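You operate a simulated robot arm through the tools that you are given. There is no shell and no other tool. Be economical: measure what you need, move in short steps, check, and stop when the job is done.

The job below is to be done with a simulated robot arm. You get a single attempt, and the scene is never put back.

TASK
Take the disc out and switch off computer and monitor.
Fine: lay the disc on the desk before the keyboards and push the tray shut first; wait till the computer is off, the monitor comes last.

It is judged by the outcome, as a careful person would: the job done as asked, and still so three seconds after it is handed in. It fails if anything else is knocked over, pushed out of place, dropped, spilled or broken.

THE ROBOT
A 7-joint arm with a fingered hand on a trunk, on a base that drives. Base frame: it is fixed to the floor where the robot stands at the start and does not move with it; the origin is under the middle of the robot, x ahead of it, y to its left, z up; the surface under the hand at the start is at about z = 0.74. Units: m, rad, N and s.
With the tool pointing down near the work surface it reaches from about 0.18 to 0.64 m from the robot's upright axis, wherever it stands. Its first joint turns from -2.007 to 2.007 rad. Places, roughly: computer [0.8, 0, 0.8]; desk before the keyboards [0.4, -0.4, 0.7]; disc tray [0.6, 0, 1]; large round button [0.5, 0, 0.8]; monitor switch [0.8, -0.6, 0.9]; tray button [0.5, -0.1, 0.9]. Payload 3.1 kg.
The TCP is the grasp point between the finger pads, 0.022 m short of the fingertips. In the tool frame z runs along the fingers and y along their closing line. The gripper opens to 0.112 m. The gripper's body begins 0.06 m behind the TCP. The gripper is a hand of 3 fingers: y runs from the thumb to the fingers, the wrist lies at [0, 0, -0.218] in the tool frame, and closing takes about 1.5 s.
Orientation is that of the tool frame in the base frame, as a unit quaternion [w, x, y, z]. With the fingers straight down and closing along the base's y, the tool's x points along the base's -x, its y along +y and its z along -z.

THE INTERFACE
- The arm moves only by the tool jog_arm. Its argument "steps" is a list of rows, each an object of numbers (a shift or turn left out is 0, a gripper value left out holds the last): "x", "y", "z": the shift along the base's x, y, z in m; "wx", "wy", "wz": the turn, a rotation vector about the base's x, y, z in rad. In form: [{"x": .., "y": .., "z": .., "wx": .., "wy": .., "wz": ..}, ...]. A call has 1 to 12 rows; each row shifts and turns the commanded pose from where the row before left it. "grip" is the gripper command, from -1 (fully open) to 1 (shut), values between in proportion, set as the call begins (left out, the last holds). Each row takes 0.2 s and may step no farther than 0.05 m and 0.15 rad from the row before; otherwise, or with a gripper value out of range, the whole call is refused. A pose out of reach is approached as far as the arm can. The call stops where the force on the tool passes 90 N (or 10 N more than at its start, if that is more) or the arm is blocked; 0.2 s more then pass. Each finger travels about 0.108 m/s and halts on what it meets, pressing with about 33 N; the grip force reading is that of the motor and also rises with nothing between the fingers. The clock runs only during rows and for 0.2 s after the last one: add rows that do not move to give the fingers time. It gives the time, the measured TCP pose, the force on the tool (base axes), the opening and the grip force at its end, in the units of the frame above (readings bear some noise), with the torque about the TCP (base axes, N m) and any sound that the robot's microphone picked up, and new pictures: "pictures" is both (left out), scene, wrist or none.
- Cameras (640 x 400 px; columns grow to the right, rows downward): "scene" is now at [0.0066, 0.1109, 1.5912]; the picture's right is [-0.52, -0.86, 0.00], its down [-0.65, 0.39, -0.65] and it looks along [0.56, -0.34, -0.76] (base axes); focal length 253 px, centre (320, 200). "wrist" rides on the gripper at [0.066, 0.003, -0.08] in the tool frame; the picture's right is [-0.05, 1.00, 0.00], its down [-0.77, -0.04, -0.64] and it looks along [-0.64, -0.03, 0.77] (tool axes); focal length 275 px, centre (320, 200). There is no depth. A picture from a camera that has moved, and an enlarged one, comes with that camera's place and axes in the base frame and with its lens.
- lift_body(by): slides the trunk up (or, below 0, down) by that many m; the arm and the scene camera ride with it, the base frame stays. It gives what a move gives, with no picture.
- drive_base(legs): drives the robot by 1 to 6 legs, each [ahead, left, turn to the left] in m, m and rad, along the robot's own axes; the way and the turn of a leg run together, so that a leg with both is an arc; at most 1.5 m and 3.142 rad a leg. The arm and the cameras ride along, it lands a little off, and it stops where it bumps. It gives what a move gives, and a new picture of the scene camera.
- move_fingers(finger1, finger2, thumb_bend): sets how far each is bent, from 0 (flat) to 100 (curled in); at 30 the hand is open as for a grip, at 70 the pads meet at the TCP. One left out holds its place. A second passes; each finger stops where it meets its share of the squeeze, and holds until it gets a number again. A gripper value or a shape takes the hand back. It gives what a move gives, with no picture; readings hold the bend of each and the force on the fingers (four entries, about 0 where the hand has none), thumb and palm.
- grasp_type(shape): the hand has 3 fingers and takes this shape, open, in about a second: jaw (thumb against the fingers, like two jaws); tri (thumb and two fingers); tip (a fingertip pinch); poke (one finger out to press); point (the index stretched); flat (the hand flat); cup (the hand cupped); fist (a fist). The gripper value then closes the fingers along that shape, each until it touches; the sizes above hold for jaw. It gives what a move gives, with no picture.
- head_to(pan, tilt): turns the head with the scene camera to pan (to the left, within 2.705 rad either way) and tilt (down, from -0.506 to 1.204), counted from straight ahead of the robot. It gives what a move gives, and a new picture of the scene camera.
- enlarge(camera, box): a new picture of the part [left, top, right, bottom] of that camera's present view, enlarged. It takes no simulated time.
- hand_in(): hands the job in; it is judged then, once.

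Work in short steps. Places have to be worked out from the pictures, the camera data and where the tool is seen: move nearer, look again, correct. Check each grasp and each placing, and mend what went wrong. You have 120 turns and 260 pictures in all, those below and enlarged ones among them. Open the gripper and draw the arm clear of the work before you hand the job in, unless the task says otherwise; then end with one line.

The tools are called after "Call:" as name(argument=value, ...) on one line, values as JSON. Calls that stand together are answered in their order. jog_arm: Moves the arm, as the interface text tells. Its arguments: {"type":"object","properties":{"steps":{"type":"array"},"grip":{"type":"number"},"pictures":{"type":"string","enum":["both","scene","wrist","none"]}},"required":["steps"]} The other tools are called the same way: lift_body (by) slides the trunk up or down; grasp_type (shape) gives the hand a shape; move_fingers (finger1, finger2, thumb_bend) moves the fingers one by one; drive_base (legs) drives the base; head_to (pan, tilt) turns the head that bears the scene camera; enlarge (camera, box) takes an enlarged picture of a part of a camera's view; hand_in () hands the job in.

At the start:

```text
clock: 0.0
ee_pos: [0.3897, -0.0849, 1.1587]
tcp_rot: [0.0, 0.0, 1.0, 0.0]
wrist_force: [0.2, -0.1, -0.9]
moment: [-0.01, 0.03, 0.0]
gripper_width: 0.112
grip_force: 0.0
shape: jaw
bend: [30.0, 30.0, 30.0]
finger forces: [0.1, 0.0, 0.1, 0.0, 0.0, 0.0]
trunk travel left (down, up): [-0.725, 0.265]
robot x, y, heading: [0.0005, 0.0018, 0.004]
head pan, tilt: [-0.543, 0.859]
```

scene: 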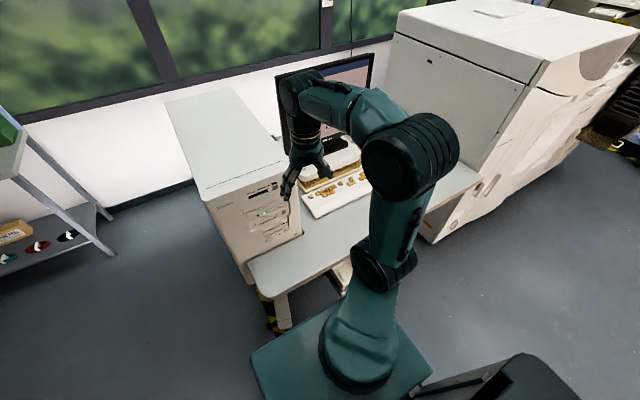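
wrist: 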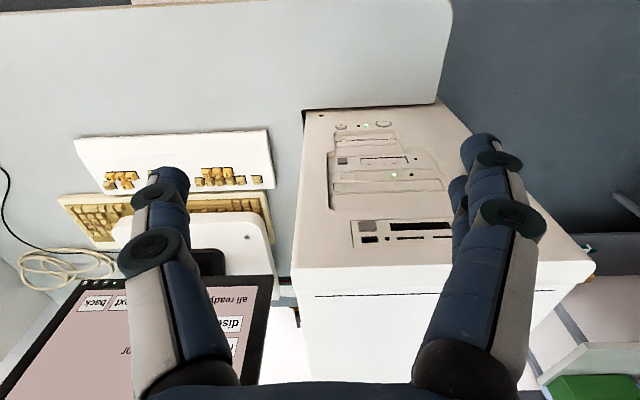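

The computer tower stands ahead of the hand; I want a closer look at its front and the monitor before moving.

Call:
enlarge(camera="wrist", box=[290, 90, 490, 270])

Call:
enlarge(camera="scene", box=[180, 50, 400, 280])

Call:
enlarge(camera="wrist", box=[0, 120, 300, 400])

```text
2.22 times, centred on (390, 180) of wrist
camera zoom: at [0.3238, -0.0811, 1.2399], right [0.05, 1.0, 0.0], down [0.77, -0.04, 0.64], along [0.64, -0.03, -0.77], focal length 612 px, centre (164, 244)
```

zoom: 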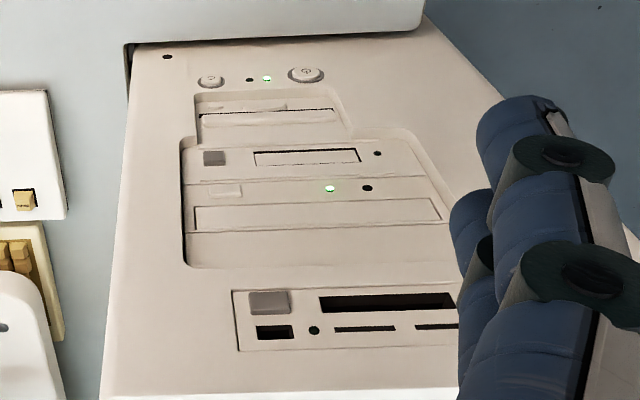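

```text
1.74 times, centred on (290, 165) of scene
camera zoom: at [0.0066, 0.1109, 1.5912], right [-0.52, -0.86, 0.0], down [-0.65, 0.39, -0.65], along [0.56, -0.34, -0.76], focal length 441 px, centre (372, 261)
```

zoom: 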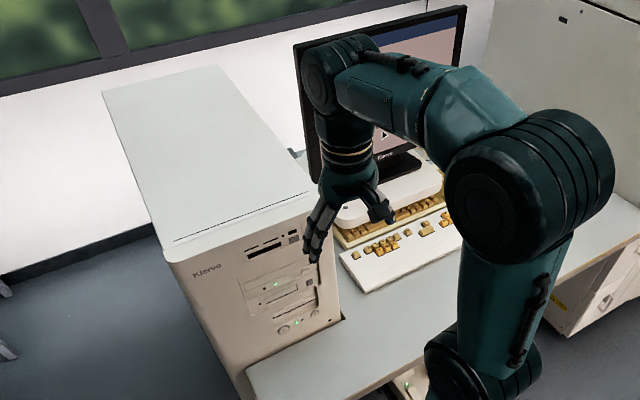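

```text
1.43 times, centred on (150, 260) of wrist
camera zoom: at [0.3238, -0.0811, 1.2399], right [0.05, 1.0, 0.0], down [0.77, -0.04, 0.64], along [0.64, -0.03, -0.77], focal length 393 px, centre (563, 114)
```

zoom: 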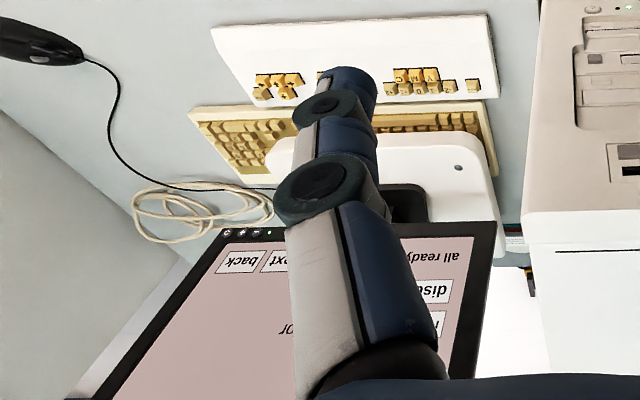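

The front of the tower lies near x≈0.53: power button about (0.527, 0.015, 0.80), tray button (beige) about (0.535, -0.055, 0.94). I back the robot up a bit for room, then turn the hand to point forward.

Call:
drive_base(legs=[[-0.15, 0, 0]])

Call:
jog_arm(steps=[{"wy": -0.14, "x": 0.01}, {"wy": -0.14, "x": 0.01}, {"wy": -0.14, "x": 0.01}, {"wy": -0.14, "x": 0.01}, {"wy": -0.14, "x": 0.01}, {"wy": -0.14}, {"wy": -0.14}, {"wy": -0.14}, {"wy": -0.14}, {"wy": -0.14}, {"wy": -0.14}, {"wy": -0.03}])

```text
clock: 1.4
ee_pos: [0.2379, -0.0857, 1.1591]
tcp_rot: [0.0, 0.0, 1.0, 0.0]
wrist_force: [0.6, 0.5, 0.0]
moment: [-0.02, 0.0, 0.0]
gripper_width: 0.1116
grip_force: 0.0
shape: jaw
bend: [30.0, 30.0, 30.0]
finger forces: [0.0, 0.1, 0.0, 0.1, 0.1, 0.1]
trunk travel left (down, up): [-0.725, 0.265]
robot x, y, heading: [-0.1526, 0.0027, 0.004]
head pan, tilt: [-0.543, 0.859]
camera scene: at [-0.145, 0.1109, 1.5912], right [-0.52, -0.86, 0.0], down [-0.65, 0.39, -0.65], along [0.56, -0.34, -0.76], focal length 253 px, centre (320, 200)
```

scene: 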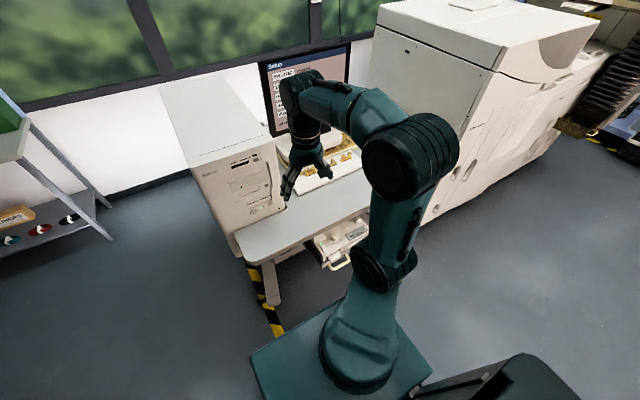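

```text
clock: 4.0
ee_pos: [0.2886, -0.0946, 1.171]
tcp_rot: [0.668, 0.015, 0.744, -0.017]
wrist_force: [0.3, 0.1, -0.5]
moment: [0.04, 0.04, -0.01]
gripper_width: 0.112
grip_force: 0.1
shape: jaw
bend: [30.0, 30.0, 30.0]
finger forces: [0.0, 0.1, 0.0, 0.0, 0.0, 0.1]
out of reach, approached as far as the arm can: row 8, 9
trunk travel left (down, up): [-0.725, 0.265]
robot x, y, heading: [-0.1497, -0.0007, -0.003]
head pan, tilt: [-0.543, 0.859]
camera scene: at [-0.1441, 0.1108, 1.5912], right [-0.52, -0.86, 0.0], down [-0.65, 0.39, -0.65], along [0.56, -0.34, -0.76], focal length 253 px, centre (320, 200)
camera wrist: at [0.2022, -0.0876, 1.114], right [0.05, 1.0, 0.04], down [-0.55, -0.01, 0.83], along [0.83, -0.06, 0.55], focal length 275 px, centre (320, 200)
```

scene: 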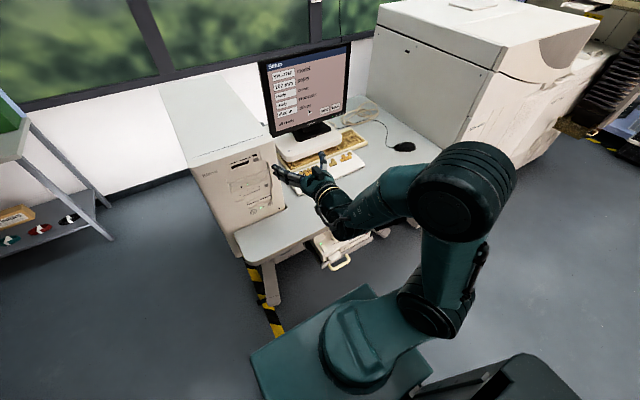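
wrist: 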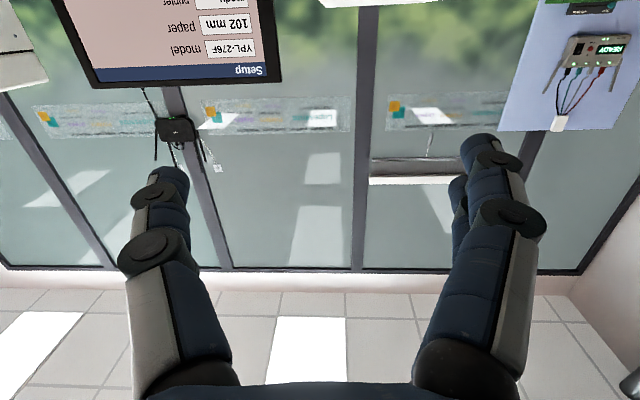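

The hand now points forward nearly level. I look at the monitor and tower front in detail from the scene camera.

Call:
enlarge(camera="scene", box=[250, 40, 410, 150])

Call:
enlarge(camera="scene", box=[180, 130, 300, 250])

Call:
grasp_type(shape="poke")

```text
3.64 times, centred on (330, 95) of scene
camera zoom: at [-0.1441, 0.1108, 1.5912], right [-0.52, -0.86, 0.0], down [-0.65, 0.39, -0.65], along [0.56, -0.34, -0.76], focal length 921 px, centre (284, 582)
```

zoom: 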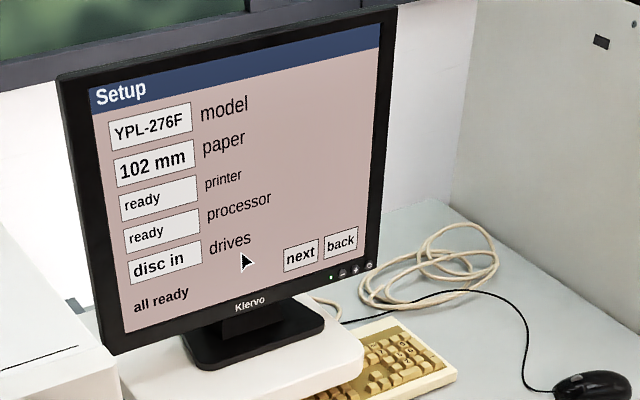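

```text
3.33 times, centred on (240, 190) of scene
camera zoom: at [-0.1441, 0.1108, 1.5912], right [-0.52, -0.86, 0.0], down [-0.65, 0.39, -0.65], along [0.56, -0.34, -0.76], focal length 845 px, centre (587, 233)
```

zoom: 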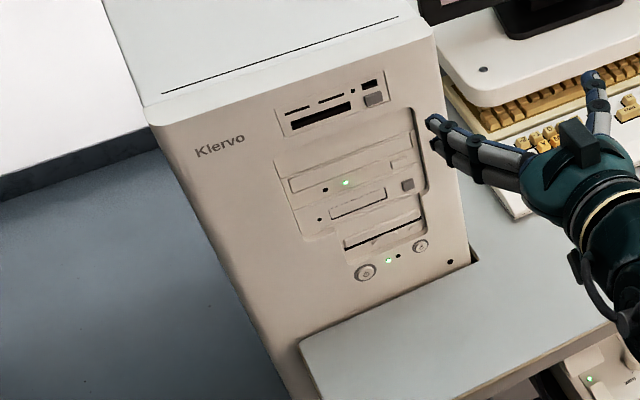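

```text
clock: 4.9
ee_pos: [0.2897, -0.094, 1.1705]
tcp_rot: [0.668, 0.014, 0.744, -0.017]
wrist_force: [0.4, 1.6, -0.2]
moment: [0.02, 0.03, 0.02]
gripper_width: 0.0
grip_force: 0.2
shape: poke
bend: [100.0, 100.0, 46.0]
finger forces: [0.1, 0.0, 0.0, 0.0, 0.0, 0.0]
trunk travel left (down, up): [-0.725, 0.265]
robot x, y, heading: [-0.1518, -0.0017, -0.001]
head pan, tilt: [-0.543, 0.859]
```

The tray drive has a green LED, slot and a button on the right; "disc in" is shown on the screen. I level the hand, lower it and look at the poke finger.

Call:
jog_arm(steps=[{"wy": -0.1, "z": -0.03}, {"z": -0.04}, {"z": -0.04}, {"z": -0.04}, {"z": -0.03}, {}])

```text
clock: 6.3
ee_pos: [0.2886, -0.0947, 0.9911]
tcp_rot: [0.704, 0.015, 0.71, -0.016]
wrist_force: [0.1, 0.8, 0.3]
moment: [-0.01, 0.03, 0.01]
gripper_width: 0.0
grip_force: 0.0
shape: poke
bend: [100.0, 100.0, 46.0]
finger forces: [0.0, 0.0, 0.0, 0.1, 0.1, 0.1]
trunk travel left (down, up): [-0.725, 0.265]
robot x, y, heading: [-0.1503, -0.0022, -0.005]
head pan, tilt: [-0.543, 0.859]
camera scene: at [-0.1444, 0.1109, 1.5912], right [-0.52, -0.86, 0.0], down [-0.65, 0.39, -0.65], along [0.56, -0.34, -0.76], focal length 253 px, centre (320, 200)
camera wrist: at [0.2079, -0.0876, 0.9262], right [0.04, 1.0, 0.04], down [-0.63, -0.01, 0.78], along [0.77, -0.06, 0.63], focal length 275 px, centre (320, 200)
```

scene: 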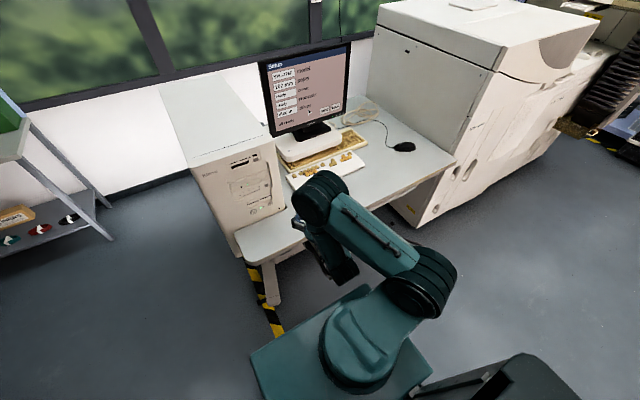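
wrist: 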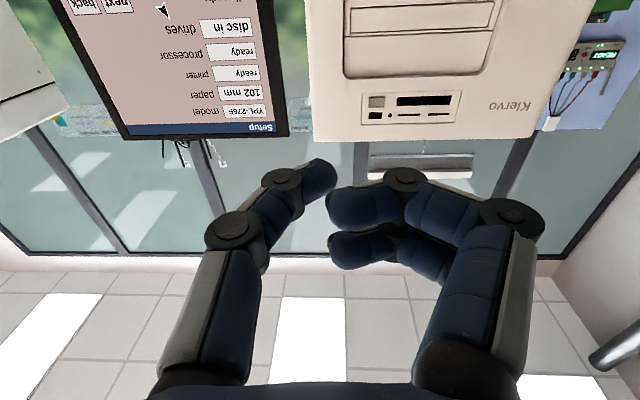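

I check the "point" shape for comparison.

Call:
grasp_type(shape="point")

Call:
enlarge(camera="wrist", box=[0, 0, 640, 400])

```text
clock: 7.2
ee_pos: [0.2899, -0.0948, 0.9927]
tcp_rot: [0.704, 0.014, 0.71, -0.016]
wrist_force: [1.0, 0.2, 0.6]
moment: [0.02, -0.01, -0.01]
gripper_width: 0.0001
grip_force: 0.1
shape: point
bend: [27.0, 100.0, 50.0]
finger forces: [0.1, 0.1, 0.0, 0.1, 0.0, 0.0]
trunk travel left (down, up): [-0.725, 0.265]
robot x, y, heading: [-0.1502, -0.0009, -0.001]
head pan, tilt: [-0.543, 0.859]
```

```text
1.00 times, centred on (320, 200) of wrist (not enlarged: the box is as wide or as high as the picture)
camera zoom: at [0.2081, -0.0876, 0.9263], right [0.05, 1.0, 0.04], down [-0.63, -0.01, 0.78], along [0.77, -0.06, 0.63], focal length 275 px, centre (320, 200)
```

zoom: 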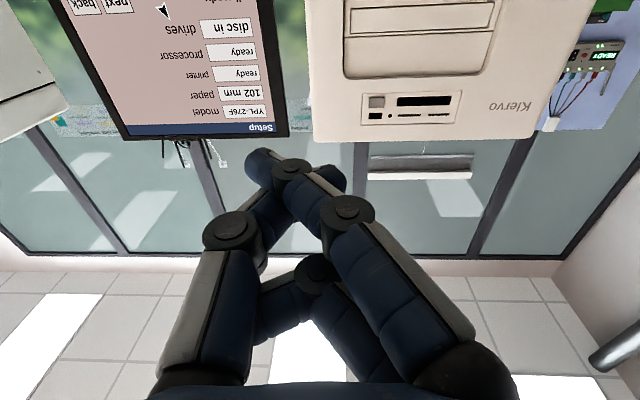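

I use the poke shape (thumb tip on the tool axis). I lower to z≈0.93 and go to y≈-0.055, so the wrist camera sees the drive bay.

Call:
grasp_type(shape="poke")

Call:
jog_arm(steps=[{"y": 0.02, "z": -0.03, "wz": 0.042}, {"y": 0.02, "z": -0.032}, {"x": 0.03}, {}])

Call:
enlarge(camera="wrist", box=[220, 0, 520, 190])

```text
clock: 8.1
ee_pos: [0.2892, -0.0935, 0.9915]
tcp_rot: [0.704, 0.014, 0.71, -0.016]
wrist_force: [-0.6, 0.1, -0.3]
moment: [0.03, -0.02, 0.0]
gripper_width: 0.0
grip_force: 0.0
shape: poke
bend: [99.0, 100.0, 100.0]
finger forces: [0.1, 0.0, 0.1, 0.1, 0.0, 0.0]
trunk travel left (down, up): [-0.725, 0.265]
robot x, y, heading: [-0.1519, -0.0002, -0.001]
head pan, tilt: [-0.543, 0.859]
```

```text
clock: 9.1
ee_pos: [0.318, -0.055, 0.9294]
tcp_rot: [0.705, 0.0, 0.709, -0.002]
wrist_force: [-0.6, 0.4, -0.2]
moment: [0.01, 0.01, 0.01]
gripper_width: 0.0
grip_force: 0.1
shape: poke
bend: [99.0, 100.0, 100.0]
finger forces: [0.0, 0.0, 0.0, 0.0, 0.1, 0.0]
trunk travel left (down, up): [-0.725, 0.265]
robot x, y, heading: [-0.15, 0.0007, 0.002]
head pan, tilt: [-0.543, 0.859]
camera scene: at [-0.1449, 0.1116, 1.5912], right [-0.52, -0.86, 0.0], down [-0.65, 0.39, -0.65], along [0.56, -0.34, -0.76], focal length 253 px, centre (320, 200)
camera wrist: at [0.237, -0.0511, 0.8631], right [0.0, 1.0, 0.04], down [-0.63, -0.03, 0.78], along [0.78, -0.03, 0.63], focal length 275 px, centre (320, 200)
```

scene: 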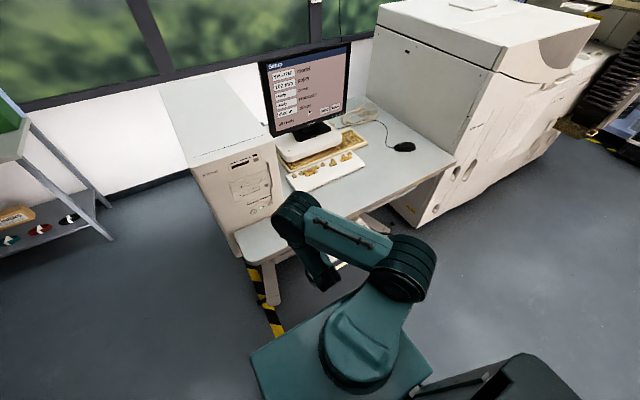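
wrist: 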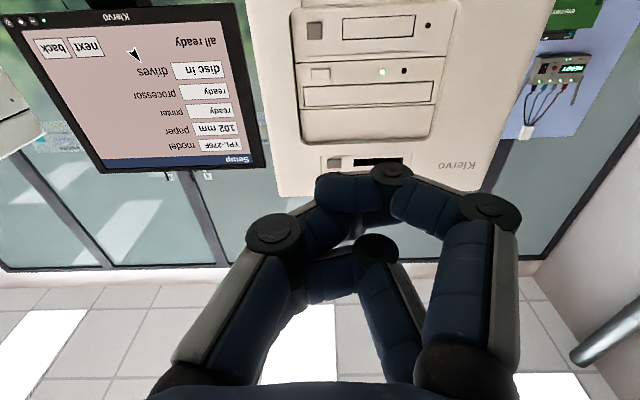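

```text
2.11 times, centred on (370, 95) of wrist
camera zoom: at [0.237, -0.0511, 0.8631], right [0.0, 1.0, 0.04], down [-0.63, -0.03, 0.78], along [0.78, -0.03, 0.63], focal length 580 px, centre (215, 421)
```

zoom: 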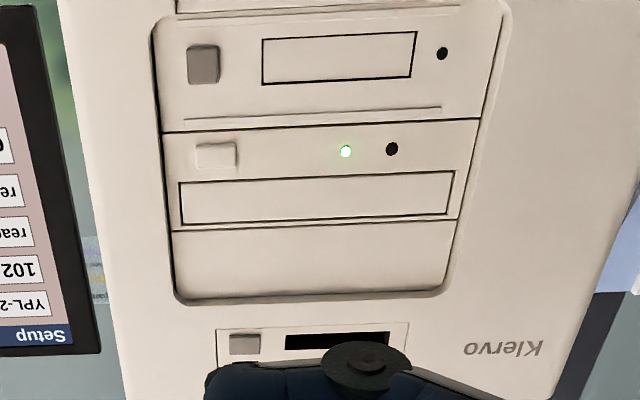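

The button triangulates to (0.534, -0.055, 0.939). The thumb curled this time, so I set the fingers directly: fingers curled, thumb at 46.

Call:
move_fingers(thumb_bend=0)

Call:
move_fingers(finger1=100, finger2=100, thumb_bend=46)

Call:
jog_arm(steps=[{"wy": -0.12}, {"wy": -0.12, "z": -0.008}, {"wy": -0.11}, {}])

```text
clock: 10.1
ee_pos: [0.318, -0.0555, 0.928]
tcp_rot: [0.704, 0.001, 0.71, -0.003]
wrist_force: [-0.4, 0.2, 0.2]
moment: [0.03, 0.0, -0.02]
gripper_width: 0.0119
grip_force: 0.0
shape: fingers
bend: [98.0, 100.0, 31.0]
finger forces: [0.0, 0.1, 0.1, 0.0, 0.1, 0.0]
trunk travel left (down, up): [-0.725, 0.265]
robot x, y, heading: [-0.1492, 0.0006, 0.001]
head pan, tilt: [-0.543, 0.859]
```

```text
clock: 11.1
ee_pos: [0.3183, -0.0553, 0.9279]
tcp_rot: [0.704, 0.0, 0.71, -0.002]
wrist_force: [0.5, 0.7, -0.4]
moment: [0.02, -0.02, -0.02]
gripper_width: 0.0144
grip_force: 0.1
shape: fingers
bend: [84.0, 98.0, 52.0]
finger forces: [0.1, 0.0, 0.0, 0.0, 0.1, 0.0]
trunk travel left (down, up): [-0.725, 0.265]
robot x, y, heading: [-0.1542, -0.0026, 0.003]
head pan, tilt: [-0.543, 0.859]
```

```text
clock: 12.1
ee_pos: [0.3192, -0.0546, 0.9218]
tcp_rot: [0.817, 0.0, 0.576, -0.001]
wrist_force: [0.2, 0.7, -0.5]
moment: [0.02, 0.03, -0.03]
gripper_width: 0.0142
grip_force: 0.0
shape: fingers
bend: [84.0, 98.0, 52.0]
finger forces: [0.0, 0.0, 0.1, 0.0, 0.1, 0.1]
trunk travel left (down, up): [-0.725, 0.265]
robot x, y, heading: [-0.1491, 0.0016, -0.001]
head pan, tilt: [-0.543, 0.859]
camera scene: at [-0.1435, 0.1111, 1.5912], right [-0.52, -0.86, 0.0], down [-0.65, 0.39, -0.65], along [0.56, -0.34, -0.76], focal length 253 px, centre (320, 200)
camera wrist: at [0.2657, -0.0509, 0.8316], right [-0.01, 1.0, 0.04], down [-0.86, -0.03, 0.51], along [0.51, -0.03, 0.86], focal length 275 px, centre (320, 200)
```

scene: 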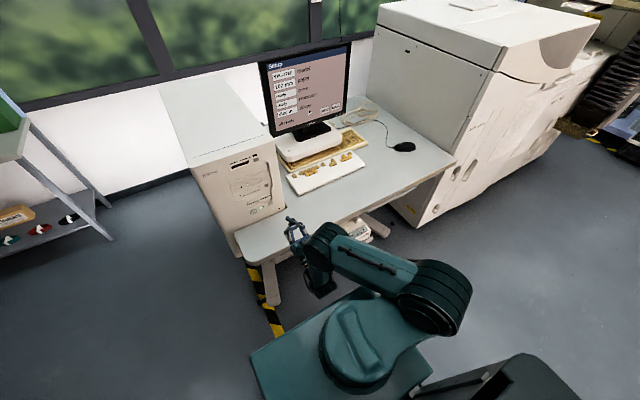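
wrist: 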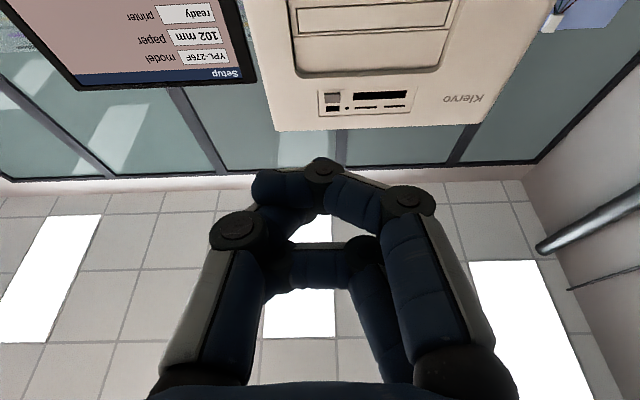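

Fingers and thumb are crossed; I reopen to jaw and take poke again from open, as it worked the first time.

Call:
grasp_type(shape="jaw")

Call:
move_fingers(finger1=100, finger2=100, thumb_bend=10)

Call:
move_fingers(thumb_bend=46)

Call:
enlarge(camera="wrist", box=[0, 0, 640, 400])

```text
clock: 13.0
ee_pos: [0.319, -0.055, 0.9216]
tcp_rot: [0.817, 0.001, 0.576, -0.002]
wrist_force: [0.1, -0.9, 0.4]
moment: [0.03, -0.02, -0.01]
gripper_width: 0.1122
grip_force: 0.0
shape: jaw
bend: [30.0, 30.0, 30.0]
finger forces: [0.0, 0.0, 0.0, 0.0, 0.0, 0.1]
trunk travel left (down, up): [-0.725, 0.265]
robot x, y, heading: [-0.1517, 0.0004, -0.004]
head pan, tilt: [-0.543, 0.859]
```

```text
clock: 14.0
ee_pos: [0.3189, -0.0536, 0.9215]
tcp_rot: [0.817, 0.001, 0.576, -0.003]
wrist_force: [0.2, 0.0, -0.3]
moment: [0.0, -0.01, -0.03]
gripper_width: 0.0528
grip_force: 0.0
shape: fingers
bend: [100.0, 100.0, 10.0]
finger forces: [0.0, 0.1, 0.0, 0.0, 0.0, 0.0]
trunk travel left (down, up): [-0.725, 0.265]
robot x, y, heading: [-0.1498, 0.0042, 0.004]
head pan, tilt: [-0.543, 0.859]
```

```text
clock: 15.0
ee_pos: [0.3183, -0.0541, 0.9216]
tcp_rot: [0.817, 0.0, 0.576, -0.002]
wrist_force: [0.2, 0.2, 0.0]
moment: [0.02, 0.02, -0.01]
gripper_width: 0.0372
grip_force: 0.0
shape: fingers
bend: [100.0, 100.0, 46.0]
finger forces: [0.1, 0.0, 0.1, 0.0, 0.0, 0.0]
trunk travel left (down, up): [-0.725, 0.265]
robot x, y, heading: [-0.1483, -0.0014, -0.004]
head pan, tilt: [-0.543, 0.859]
```

```text
1.00 times, centred on (320, 200) of wrist (not enlarged: the box is as wide or as high as the picture)
camera zoom: at [0.2655, -0.0511, 0.8317], right [-0.01, 1.0, 0.04], down [-0.86, -0.03, 0.51], along [0.51, -0.03, 0.86], focal length 275 px, centre (320, 200)
```

zoom: 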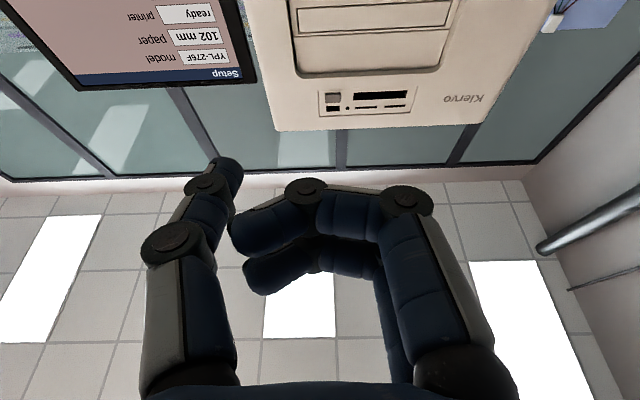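

The thumb tip now sits at tool (0, -0.043, +0.029). I bring it in front of the button (tip about x=0.51) and check.

Call:
jog_arm(steps=[{"y": 0.021, "z": 0.008}, {"y": 0.021, "x": 0.03}, {"x": 0.045}, {"x": 0.045}, {"x": 0.04}, {}])

Call:
enlarge(camera="scene", box=[190, 150, 290, 240])

Call:
enlarge(camera="wrist", box=[120, 20, 420, 200])

```text
clock: 16.4
ee_pos: [0.4788, -0.0125, 0.93]
tcp_rot: [0.817, 0.001, 0.577, -0.002]
wrist_force: [0.1, -1.2, 0.7]
moment: [0.0, 0.0, -0.04]
gripper_width: 0.0372
grip_force: 0.1
shape: fingers
bend: [100.0, 100.0, 46.0]
finger forces: [0.0, 0.1, 0.0, 0.0, 0.0, 0.0]
trunk travel left (down, up): [-0.725, 0.265]
robot x, y, heading: [-0.152, 0.0012, 0.001]
head pan, tilt: [-0.543, 0.859]
camera scene: at [-0.1446, 0.1109, 1.5912], right [-0.52, -0.86, 0.0], down [-0.65, 0.39, -0.65], along [0.56, -0.34, -0.76], focal length 253 px, centre (320, 200)
camera wrist: at [0.4251, -0.0085, 0.84], right [-0.01, 1.0, 0.04], down [-0.86, -0.03, 0.51], along [0.51, -0.03, 0.86], focal length 275 px, centre (320, 200)
```

scene: 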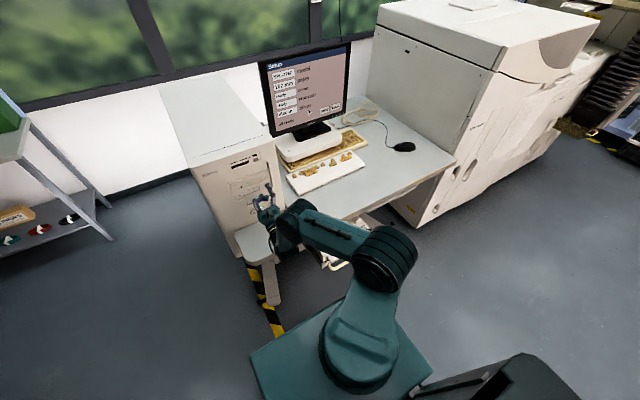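
wrist: 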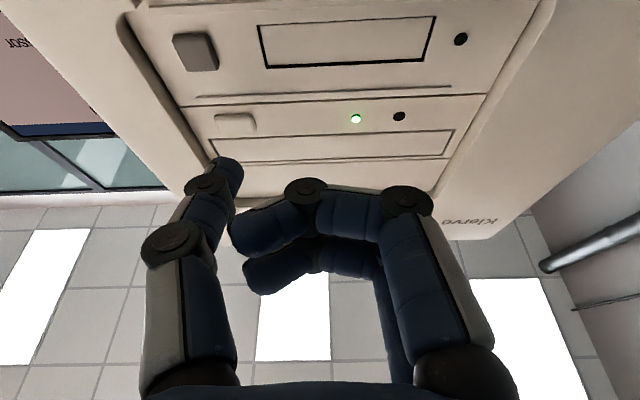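

```text
4.44 times, centred on (240, 195) of scene
camera zoom: at [-0.1446, 0.1109, 1.5912], right [-0.52, -0.86, 0.0], down [-0.65, 0.39, -0.65], along [0.56, -0.34, -0.76], focal length 1126 px, centre (676, 222)
```

zoom: 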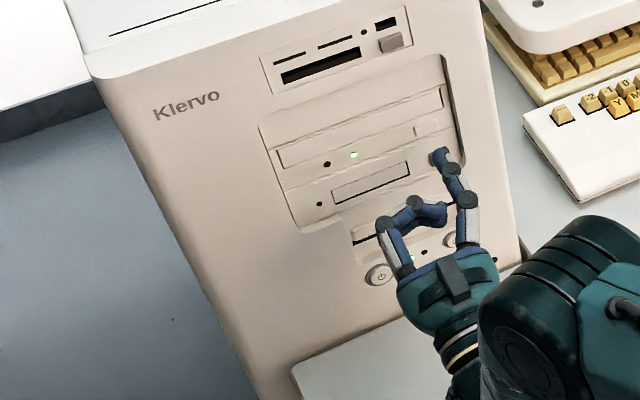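

```text
2.13 times, centred on (270, 110) of wrist
camera zoom: at [0.4251, -0.0085, 0.84], right [-0.01, 1.0, 0.04], down [-0.86, -0.03, 0.51], along [0.51, -0.03, 0.86], focal length 587 px, centre (427, 392)
```

zoom: 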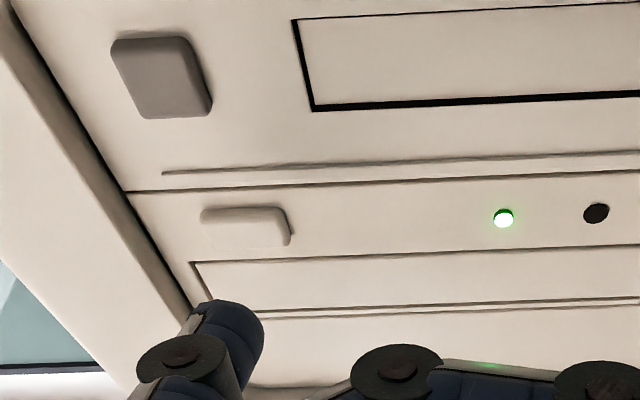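

Button confirmed at (0.534,-0.056,0.941) with the tip right in line at x≈0.507. I press forward in small steps.

Call:
jog_arm(steps=[{"x": 0.01}, {"x": 0.008}, {"x": 0.005}, {"x": 0.004}], pictures="none")

Call:
enlarge(camera="wrist", box=[120, 20, 420, 200])

```text
clock: 17.4
ee_pos: [0.5056, -0.0128, 0.9283]
tcp_rot: [0.817, 0.001, 0.577, -0.002]
wrist_force: [-1.2, 0.3, 0.7]
moment: [0.0, -0.01, -0.11]
gripper_width: 0.0374
grip_force: 0.6
shape: fingers
bend: [100.0, 100.0, 46.0]
finger forces: [0.0, 0.1, 0.0, 0.0, 1.6, 0.0]
trunk travel left (down, up): [-0.725, 0.265]
robot x, y, heading: [-0.15, 0.001, 0.0]
head pan, tilt: [-0.543, 0.859]
heard: click
```

```text
2.13 times, centred on (270, 110) of wrist
camera zoom: at [0.4523, -0.0087, 0.8401], right [-0.01, 1.0, 0.04], down [-0.86, -0.03, 0.51], along [0.51, -0.03, 0.86], focal length 587 px, centre (427, 392)
```

zoom: 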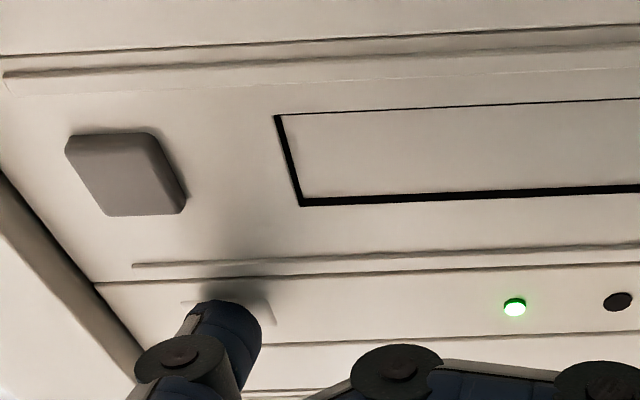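

A click was heard at light contact. I draw back quickly and down, out of the tray's way.

Call:
jog_arm(steps=[{"x": -0.045, "z": -0.01}, {"x": -0.05, "z": -0.01}, {"x": -0.05}, {"x": -0.045}, {}, {}, {}])

Call:
enlarge(camera="scene", box=[190, 150, 290, 240])

```text
refused: row 2 steps farther than a row can; nothing moved
```

```text
4.44 times, centred on (240, 195) of scene
camera zoom: at [-0.1442, 0.111, 1.5912], right [-0.52, -0.86, 0.0], down [-0.65, 0.39, -0.65], along [0.56, -0.34, -0.76], focal length 1126 px, centre (676, 222)
```

zoom: 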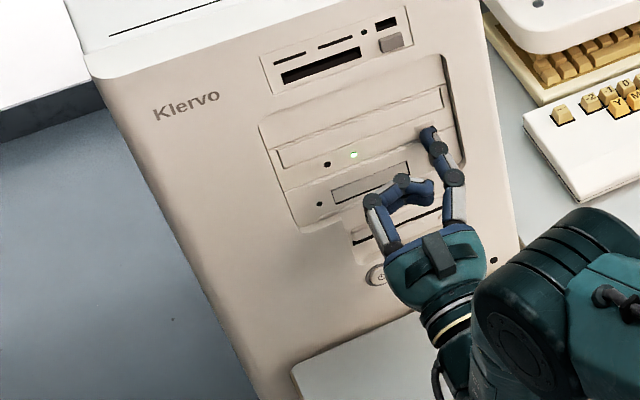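

The row was too long; I retreat with slightly smaller rows.

Call:
jog_arm(steps=[{"x": -0.045, "z": -0.01}, {"x": -0.048, "z": -0.01}, {"x": -0.048}, {"x": -0.045}, {}, {}, {}])

Call:
enlarge(camera="scene", box=[190, 150, 290, 240])

```text
clock: 19.0
ee_pos: [0.32, -0.0099, 0.9079]
tcp_rot: [0.817, 0.001, 0.577, -0.002]
wrist_force: [0.4, 0.1, 0.2]
moment: [0.02, -0.05, 0.05]
gripper_width: 0.0373
grip_force: 0.2
shape: fingers
bend: [100.0, 100.0, 46.0]
finger forces: [0.1, 0.0, 0.0, 0.0, 0.0, 0.1]
trunk travel left (down, up): [-0.725, 0.265]
robot x, y, heading: [-0.1511, 0.0002, -0.004]
head pan, tilt: [-0.543, 0.859]
camera scene: at [-0.1434, 0.111, 1.5912], right [-0.52, -0.86, 0.0], down [-0.65, 0.39, -0.65], along [0.56, -0.34, -0.76], focal length 253 px, centre (320, 200)
camera wrist: at [0.2664, -0.008, 0.8187], right [-0.01, 1.0, 0.04], down [-0.86, -0.03, 0.51], along [0.51, -0.03, 0.86], focal length 275 px, centre (320, 200)
```

scene: 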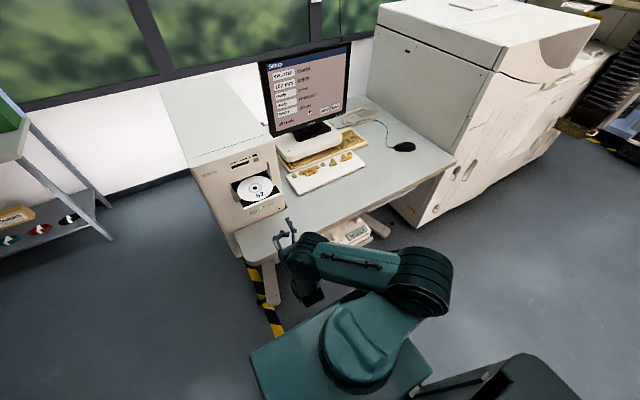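
wrist: 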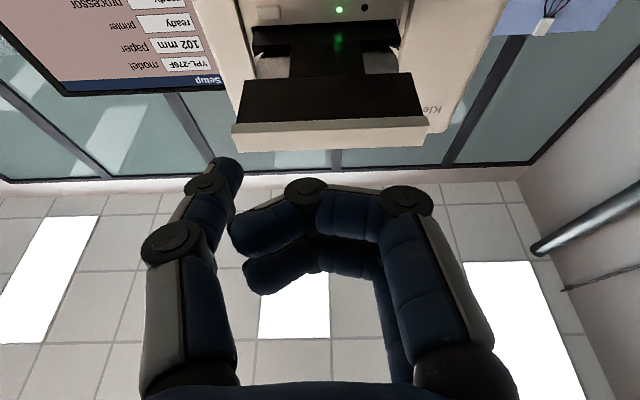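

```text
4.44 times, centred on (240, 195) of scene
camera zoom: at [-0.1434, 0.111, 1.5912], right [-0.52, -0.86, 0.0], down [-0.65, 0.39, -0.65], along [0.56, -0.34, -0.76], focal length 1126 px, centre (676, 222)
```

zoom: 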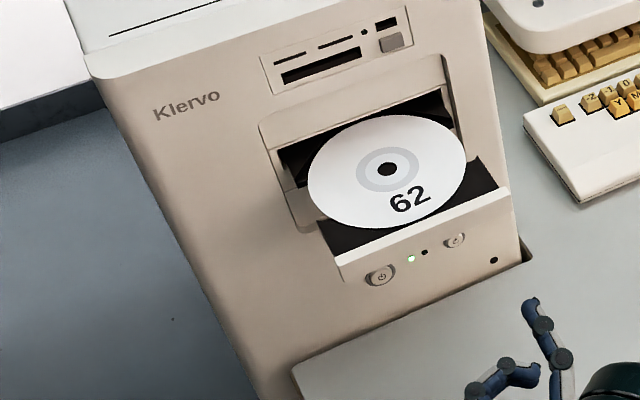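

The tray is out with disc "62". I raise the hand and turn it back to pointing down to view the tray from above with the wrist camera.

Call:
jog_arm(steps=[{"z": 0.045}, {"z": 0.045}, {"z": 0.045, "wy": 0.13}, {"z": 0.045, "wy": 0.14}, {"z": 0.045, "wy": 0.14}, {"z": 0.045, "wy": 0.14}, {"wy": 0.14}, {"wy": 0.14}, {"wy": 0.14}, {"wy": 0.14}, {"wy": 0.12}, {}], pictures="wrist")

Call:
grasp_type(shape="jaw")

Call:
enlarge(camera="wrist", box=[200, 50, 500, 240])

```text
clock: 21.6
ee_pos: [0.3192, -0.0116, 1.1804]
tcp_rot: [0.335, -0.001, 0.942, -0.001]
wrist_force: [0.3, 0.2, -0.5]
moment: [-0.01, -0.03, -0.03]
gripper_width: 0.0373
grip_force: 0.1
shape: fingers
bend: [100.0, 100.0, 46.0]
finger forces: [0.1, 0.0, 0.0, 0.0, 0.1, 0.0]
trunk travel left (down, up): [-0.725, 0.265]
robot x, y, heading: [-0.1493, -0.0019, -0.002]
head pan, tilt: [-0.543, 0.859]
camera wrist: at [0.2179, -0.0089, 1.2003], right [0.04, 1.0, 0.03], down [0.2, -0.03, 0.98], along [0.98, -0.03, -0.2], focal length 275 px, centre (320, 200)
```

wrist: 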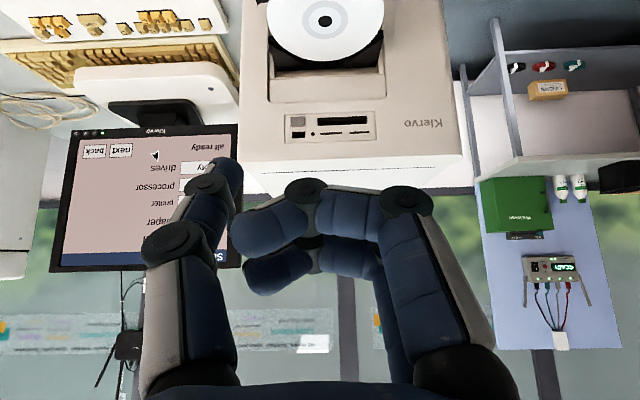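

```text
clock: 22.5
ee_pos: [0.3204, -0.0125, 1.1796]
tcp_rot: [0.334, -0.002, 0.943, -0.002]
wrist_force: [-0.3, 0.0, 0.4]
moment: [0.03, -0.01, 0.0]
gripper_width: 0.1121
grip_force: 0.0
shape: jaw
bend: [30.0, 30.0, 30.0]
finger forces: [0.1, 0.0, 0.1, 0.1, 0.0, 0.1]
trunk travel left (down, up): [-0.725, 0.265]
robot x, y, heading: [-0.1486, -0.0008, -0.002]
head pan, tilt: [-0.543, 0.859]
```

```text
2.11 times, centred on (350, 145) of wrist
camera zoom: at [0.2182, -0.0088, 1.1999], right [0.04, 1.0, 0.03], down [0.2, -0.03, 0.98], along [0.98, -0.03, -0.2], focal length 580 px, centre (257, 316)
```

zoom: 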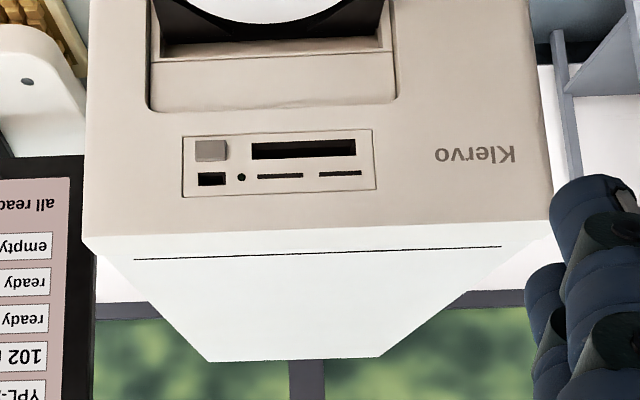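

The screen now says drive "empty"; I finish turning the hand downward for a proper top view.

Call:
jog_arm(steps=[{"wy": 0.14, "x": 0.02}, {"wy": 0.14, "x": 0.02}, {"wy": 0.14, "x": 0.02}, {"wy": 0.14}, {"wy": 0.12}, {}], pictures="wrist")

Call:
enlarge(camera="wrist", box=[230, 70, 470, 220])

```text
clock: 23.9
ee_pos: [0.3791, -0.0127, 1.1797]
tcp_rot: [0.0, -0.002, 1.0, -0.001]
wrist_force: [0.1, 0.6, 0.0]
moment: [-0.01, -0.02, 0.01]
gripper_width: 0.112
grip_force: 0.1
shape: jaw
bend: [30.0, 30.0, 30.0]
finger forces: [0.1, 0.1, 0.0, 0.0, 0.0, 0.1]
trunk travel left (down, up): [-0.725, 0.265]
robot x, y, heading: [-0.1482, 0.0018, -0.007]
head pan, tilt: [-0.543, 0.859]
camera wrist: at [0.313, -0.0092, 1.26], right [0.04, 1.0, 0.0], down [0.77, -0.03, 0.64], along [0.64, -0.03, -0.77], focal length 275 px, centre (320, 200)
```

wrist: 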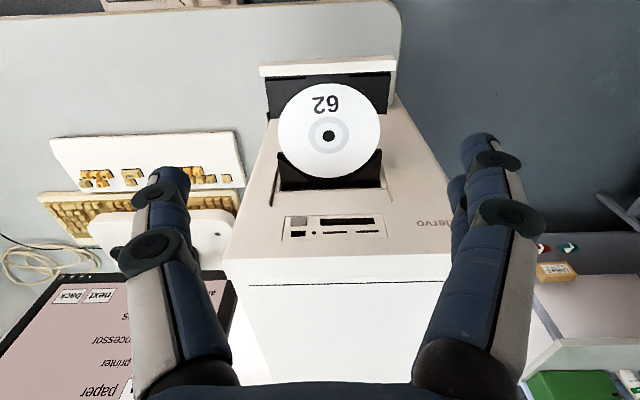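

```text
2.67 times, centred on (350, 145) of wrist
camera zoom: at [0.313, -0.0092, 1.26], right [0.04, 1.0, 0.0], down [0.77, -0.03, 0.64], along [0.64, -0.03, -0.77], focal length 734 px, centre (240, 347)
```

zoom: 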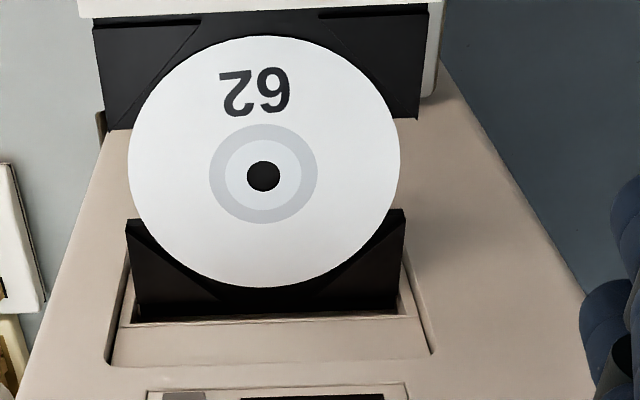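

The tray has side notches at the disc's middle, so I can grip the disc by its rim across y. Disc centre estimate is (0.462, -0.006, 0.963), diameter 0.12. I move over it, open the fingers wider and look closer.

Call:
jog_arm(steps=[{"x": 0.04, "y": 0.003}, {"x": 0.042, "y": 0.003}, {"z": -0.04}, {"z": -0.04}, {}], pictures="none")

Call:
move_fingers(finger1=20, finger2=20, thumb_bend=20)

Call:
enlarge(camera="wrist", box=[0, 0, 640, 400])

Call:
enlarge(camera="scene", box=[190, 130, 310, 230])

```text
clock: 25.1
ee_pos: [0.4497, -0.0062, 1.0938]
tcp_rot: [0.002, 0.0, 1.0, -0.001]
wrist_force: [0.1, 0.7, 0.1]
moment: [0.05, -0.02, -0.01]
gripper_width: 0.112
grip_force: 0.1
shape: jaw
bend: [30.0, 30.0, 30.0]
finger forces: [0.0, 0.1, 0.0, 0.1, 0.1, 0.0]
out of reach, approached as far as the arm can: row 2
trunk travel left (down, up): [-0.725, 0.265]
robot x, y, heading: [-0.1481, 0.0003, -0.001]
head pan, tilt: [-0.543, 0.859]
```

```text
clock: 26.1
ee_pos: [0.4496, -0.0055, 1.0942]
tcp_rot: [0.002, -0.001, 1.0, -0.001]
wrist_force: [0.6, 0.5, 0.6]
moment: [0.01, -0.01, 0.0]
gripper_width: 0.1291
grip_force: 0.0
shape: fingers
bend: [20.0, 20.0, 20.0]
finger forces: [0.1, 0.1, 0.1, 0.1, 0.0, 0.1]
trunk travel left (down, up): [-0.725, 0.265]
robot x, y, heading: [-0.1516, -0.0021, -0.001]
head pan, tilt: [-0.543, 0.859]
```

```text
1.00 times, centred on (320, 200) of wrist (not enlarged: the box is as wide or as high as the picture)
camera zoom: at [0.3831, -0.0028, 1.174], right [0.04, 1.0, 0.0], down [0.77, -0.03, 0.64], along [0.64, -0.03, -0.77], focal length 275 px, centre (320, 200)
```

zoom: 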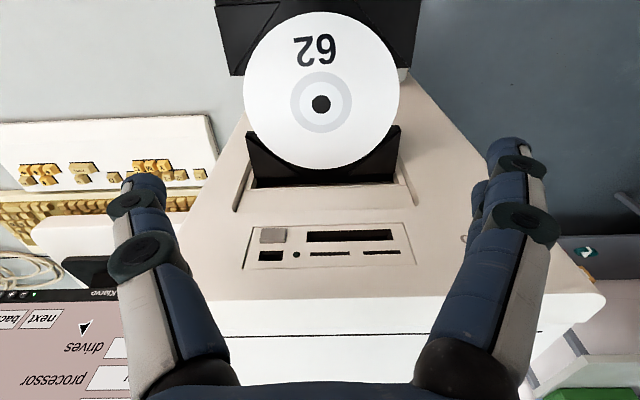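

```text
4.00 times, centred on (250, 180) of scene
camera zoom: at [-0.1438, 0.111, 1.5912], right [-0.52, -0.86, 0.0], down [-0.65, 0.39, -0.65], along [0.56, -0.34, -0.76], focal length 1014 px, centre (600, 280)
```

zoom: 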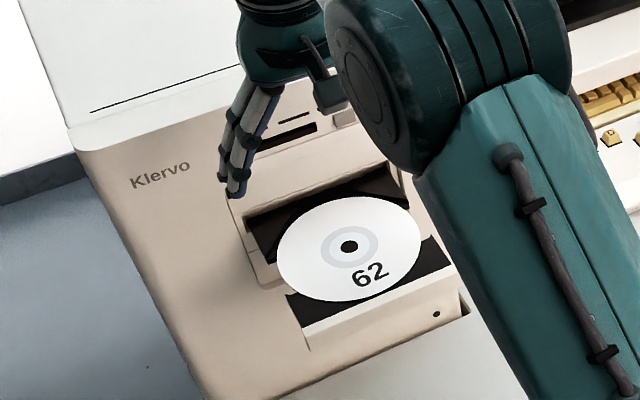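

The reach ran out, and I get the disc at (0.461,-0.006,0.965). I pull the arm in a bit, drive the base nearer by 0.1 m, and enlarge to measure the notches.

Call:
enlarge(camera="wrist", box=[210, 0, 430, 200])

Call:
jog_arm(steps=[{"x": -0.05}, {"x": -0.05}, {}], pictures="none")

Call:
drive_base(legs=[[0.1, 0, 0]])

```text
2.00 times, centred on (320, 100) of wrist
camera zoom: at [0.3831, -0.0028, 1.174], right [0.04, 1.0, 0.0], down [0.77, -0.03, 0.64], along [0.64, -0.03, -0.77], focal length 551 px, centre (320, 400)
```

zoom: 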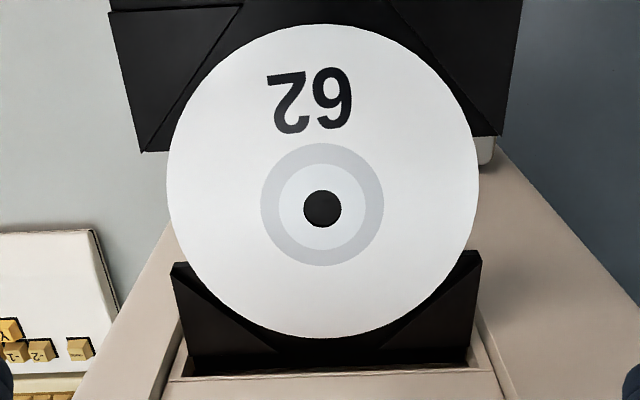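

```text
clock: 26.9
ee_pos: [0.3508, -0.0065, 1.0933]
tcp_rot: [0.001, -0.001, 1.0, -0.002]
wrist_force: [-0.6, 0.9, 1.0]
moment: [0.03, 0.01, 0.0]
gripper_width: 0.129
grip_force: 0.1
shape: fingers
bend: [20.0, 20.0, 20.0]
finger forces: [0.2, 0.0, 0.0, 0.0, 0.0, 0.0]
trunk travel left (down, up): [-0.725, 0.265]
robot x, y, heading: [-0.1535, 0.0005, -0.003]
head pan, tilt: [-0.543, 0.859]
```

```text
clock: 28.0
ee_pos: [0.4509, -0.0061, 1.0932]
tcp_rot: [0.001, -0.001, 1.0, -0.002]
wrist_force: [0.0, 0.8, -1.1]
moment: [0.01, -0.01, 0.03]
gripper_width: 0.1288
grip_force: 0.1
shape: fingers
bend: [20.0, 20.0, 20.0]
finger forces: [0.0, 0.0, 0.0, 0.0, 0.0, 0.1]
trunk travel left (down, up): [-0.725, 0.265]
robot x, y, heading: [-0.0512, -0.0029, -0.003]
head pan, tilt: [-0.543, 0.859]
camera scene: at [-0.0435, 0.1109, 1.5912], right [-0.52, -0.86, 0.0], down [-0.65, 0.39, -0.65], along [0.56, -0.34, -0.76], focal length 253 px, centre (320, 200)
```

scene: 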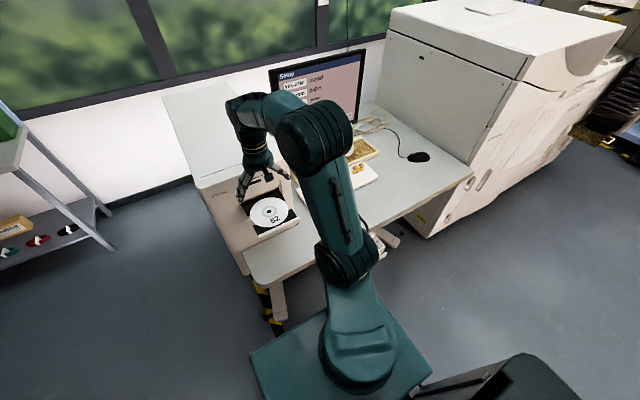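

Base is now closer. I look at the finger tips and notches from the scene camera in detail.

Call:
enlarge(camera="scene", box=[210, 150, 310, 240])

Call:
enlarge(camera="wrist", box=[420, 120, 600, 240])

```text
4.44 times, centred on (260, 195) of scene
camera zoom: at [-0.0435, 0.1109, 1.5912], right [-0.52, -0.86, 0.0], down [-0.65, 0.39, -0.65], along [0.56, -0.34, -0.76], focal length 1126 px, centre (587, 222)
```

zoom: 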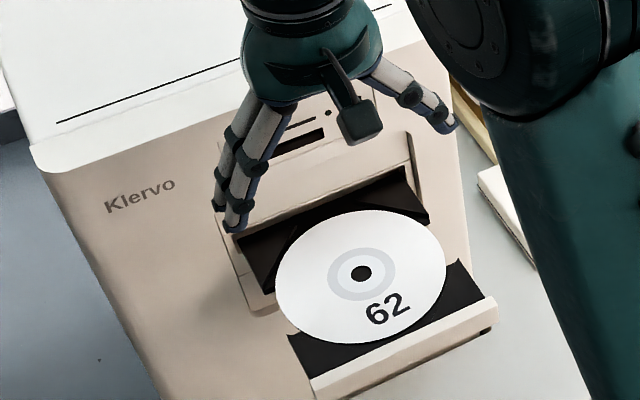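

```text
3.33 times, centred on (510, 180) of wrist
camera zoom: at [0.3837, -0.0031, 1.1733], right [0.04, 1.0, 0.0], down [0.77, -0.03, 0.64], along [0.64, -0.03, -0.77], focal length 918 px, centre (-313, 267)
```

zoom: 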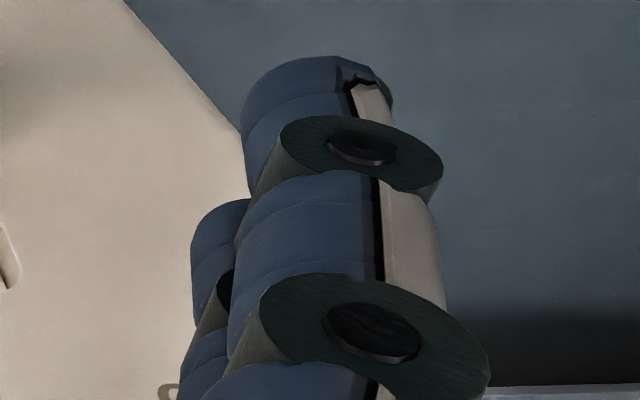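

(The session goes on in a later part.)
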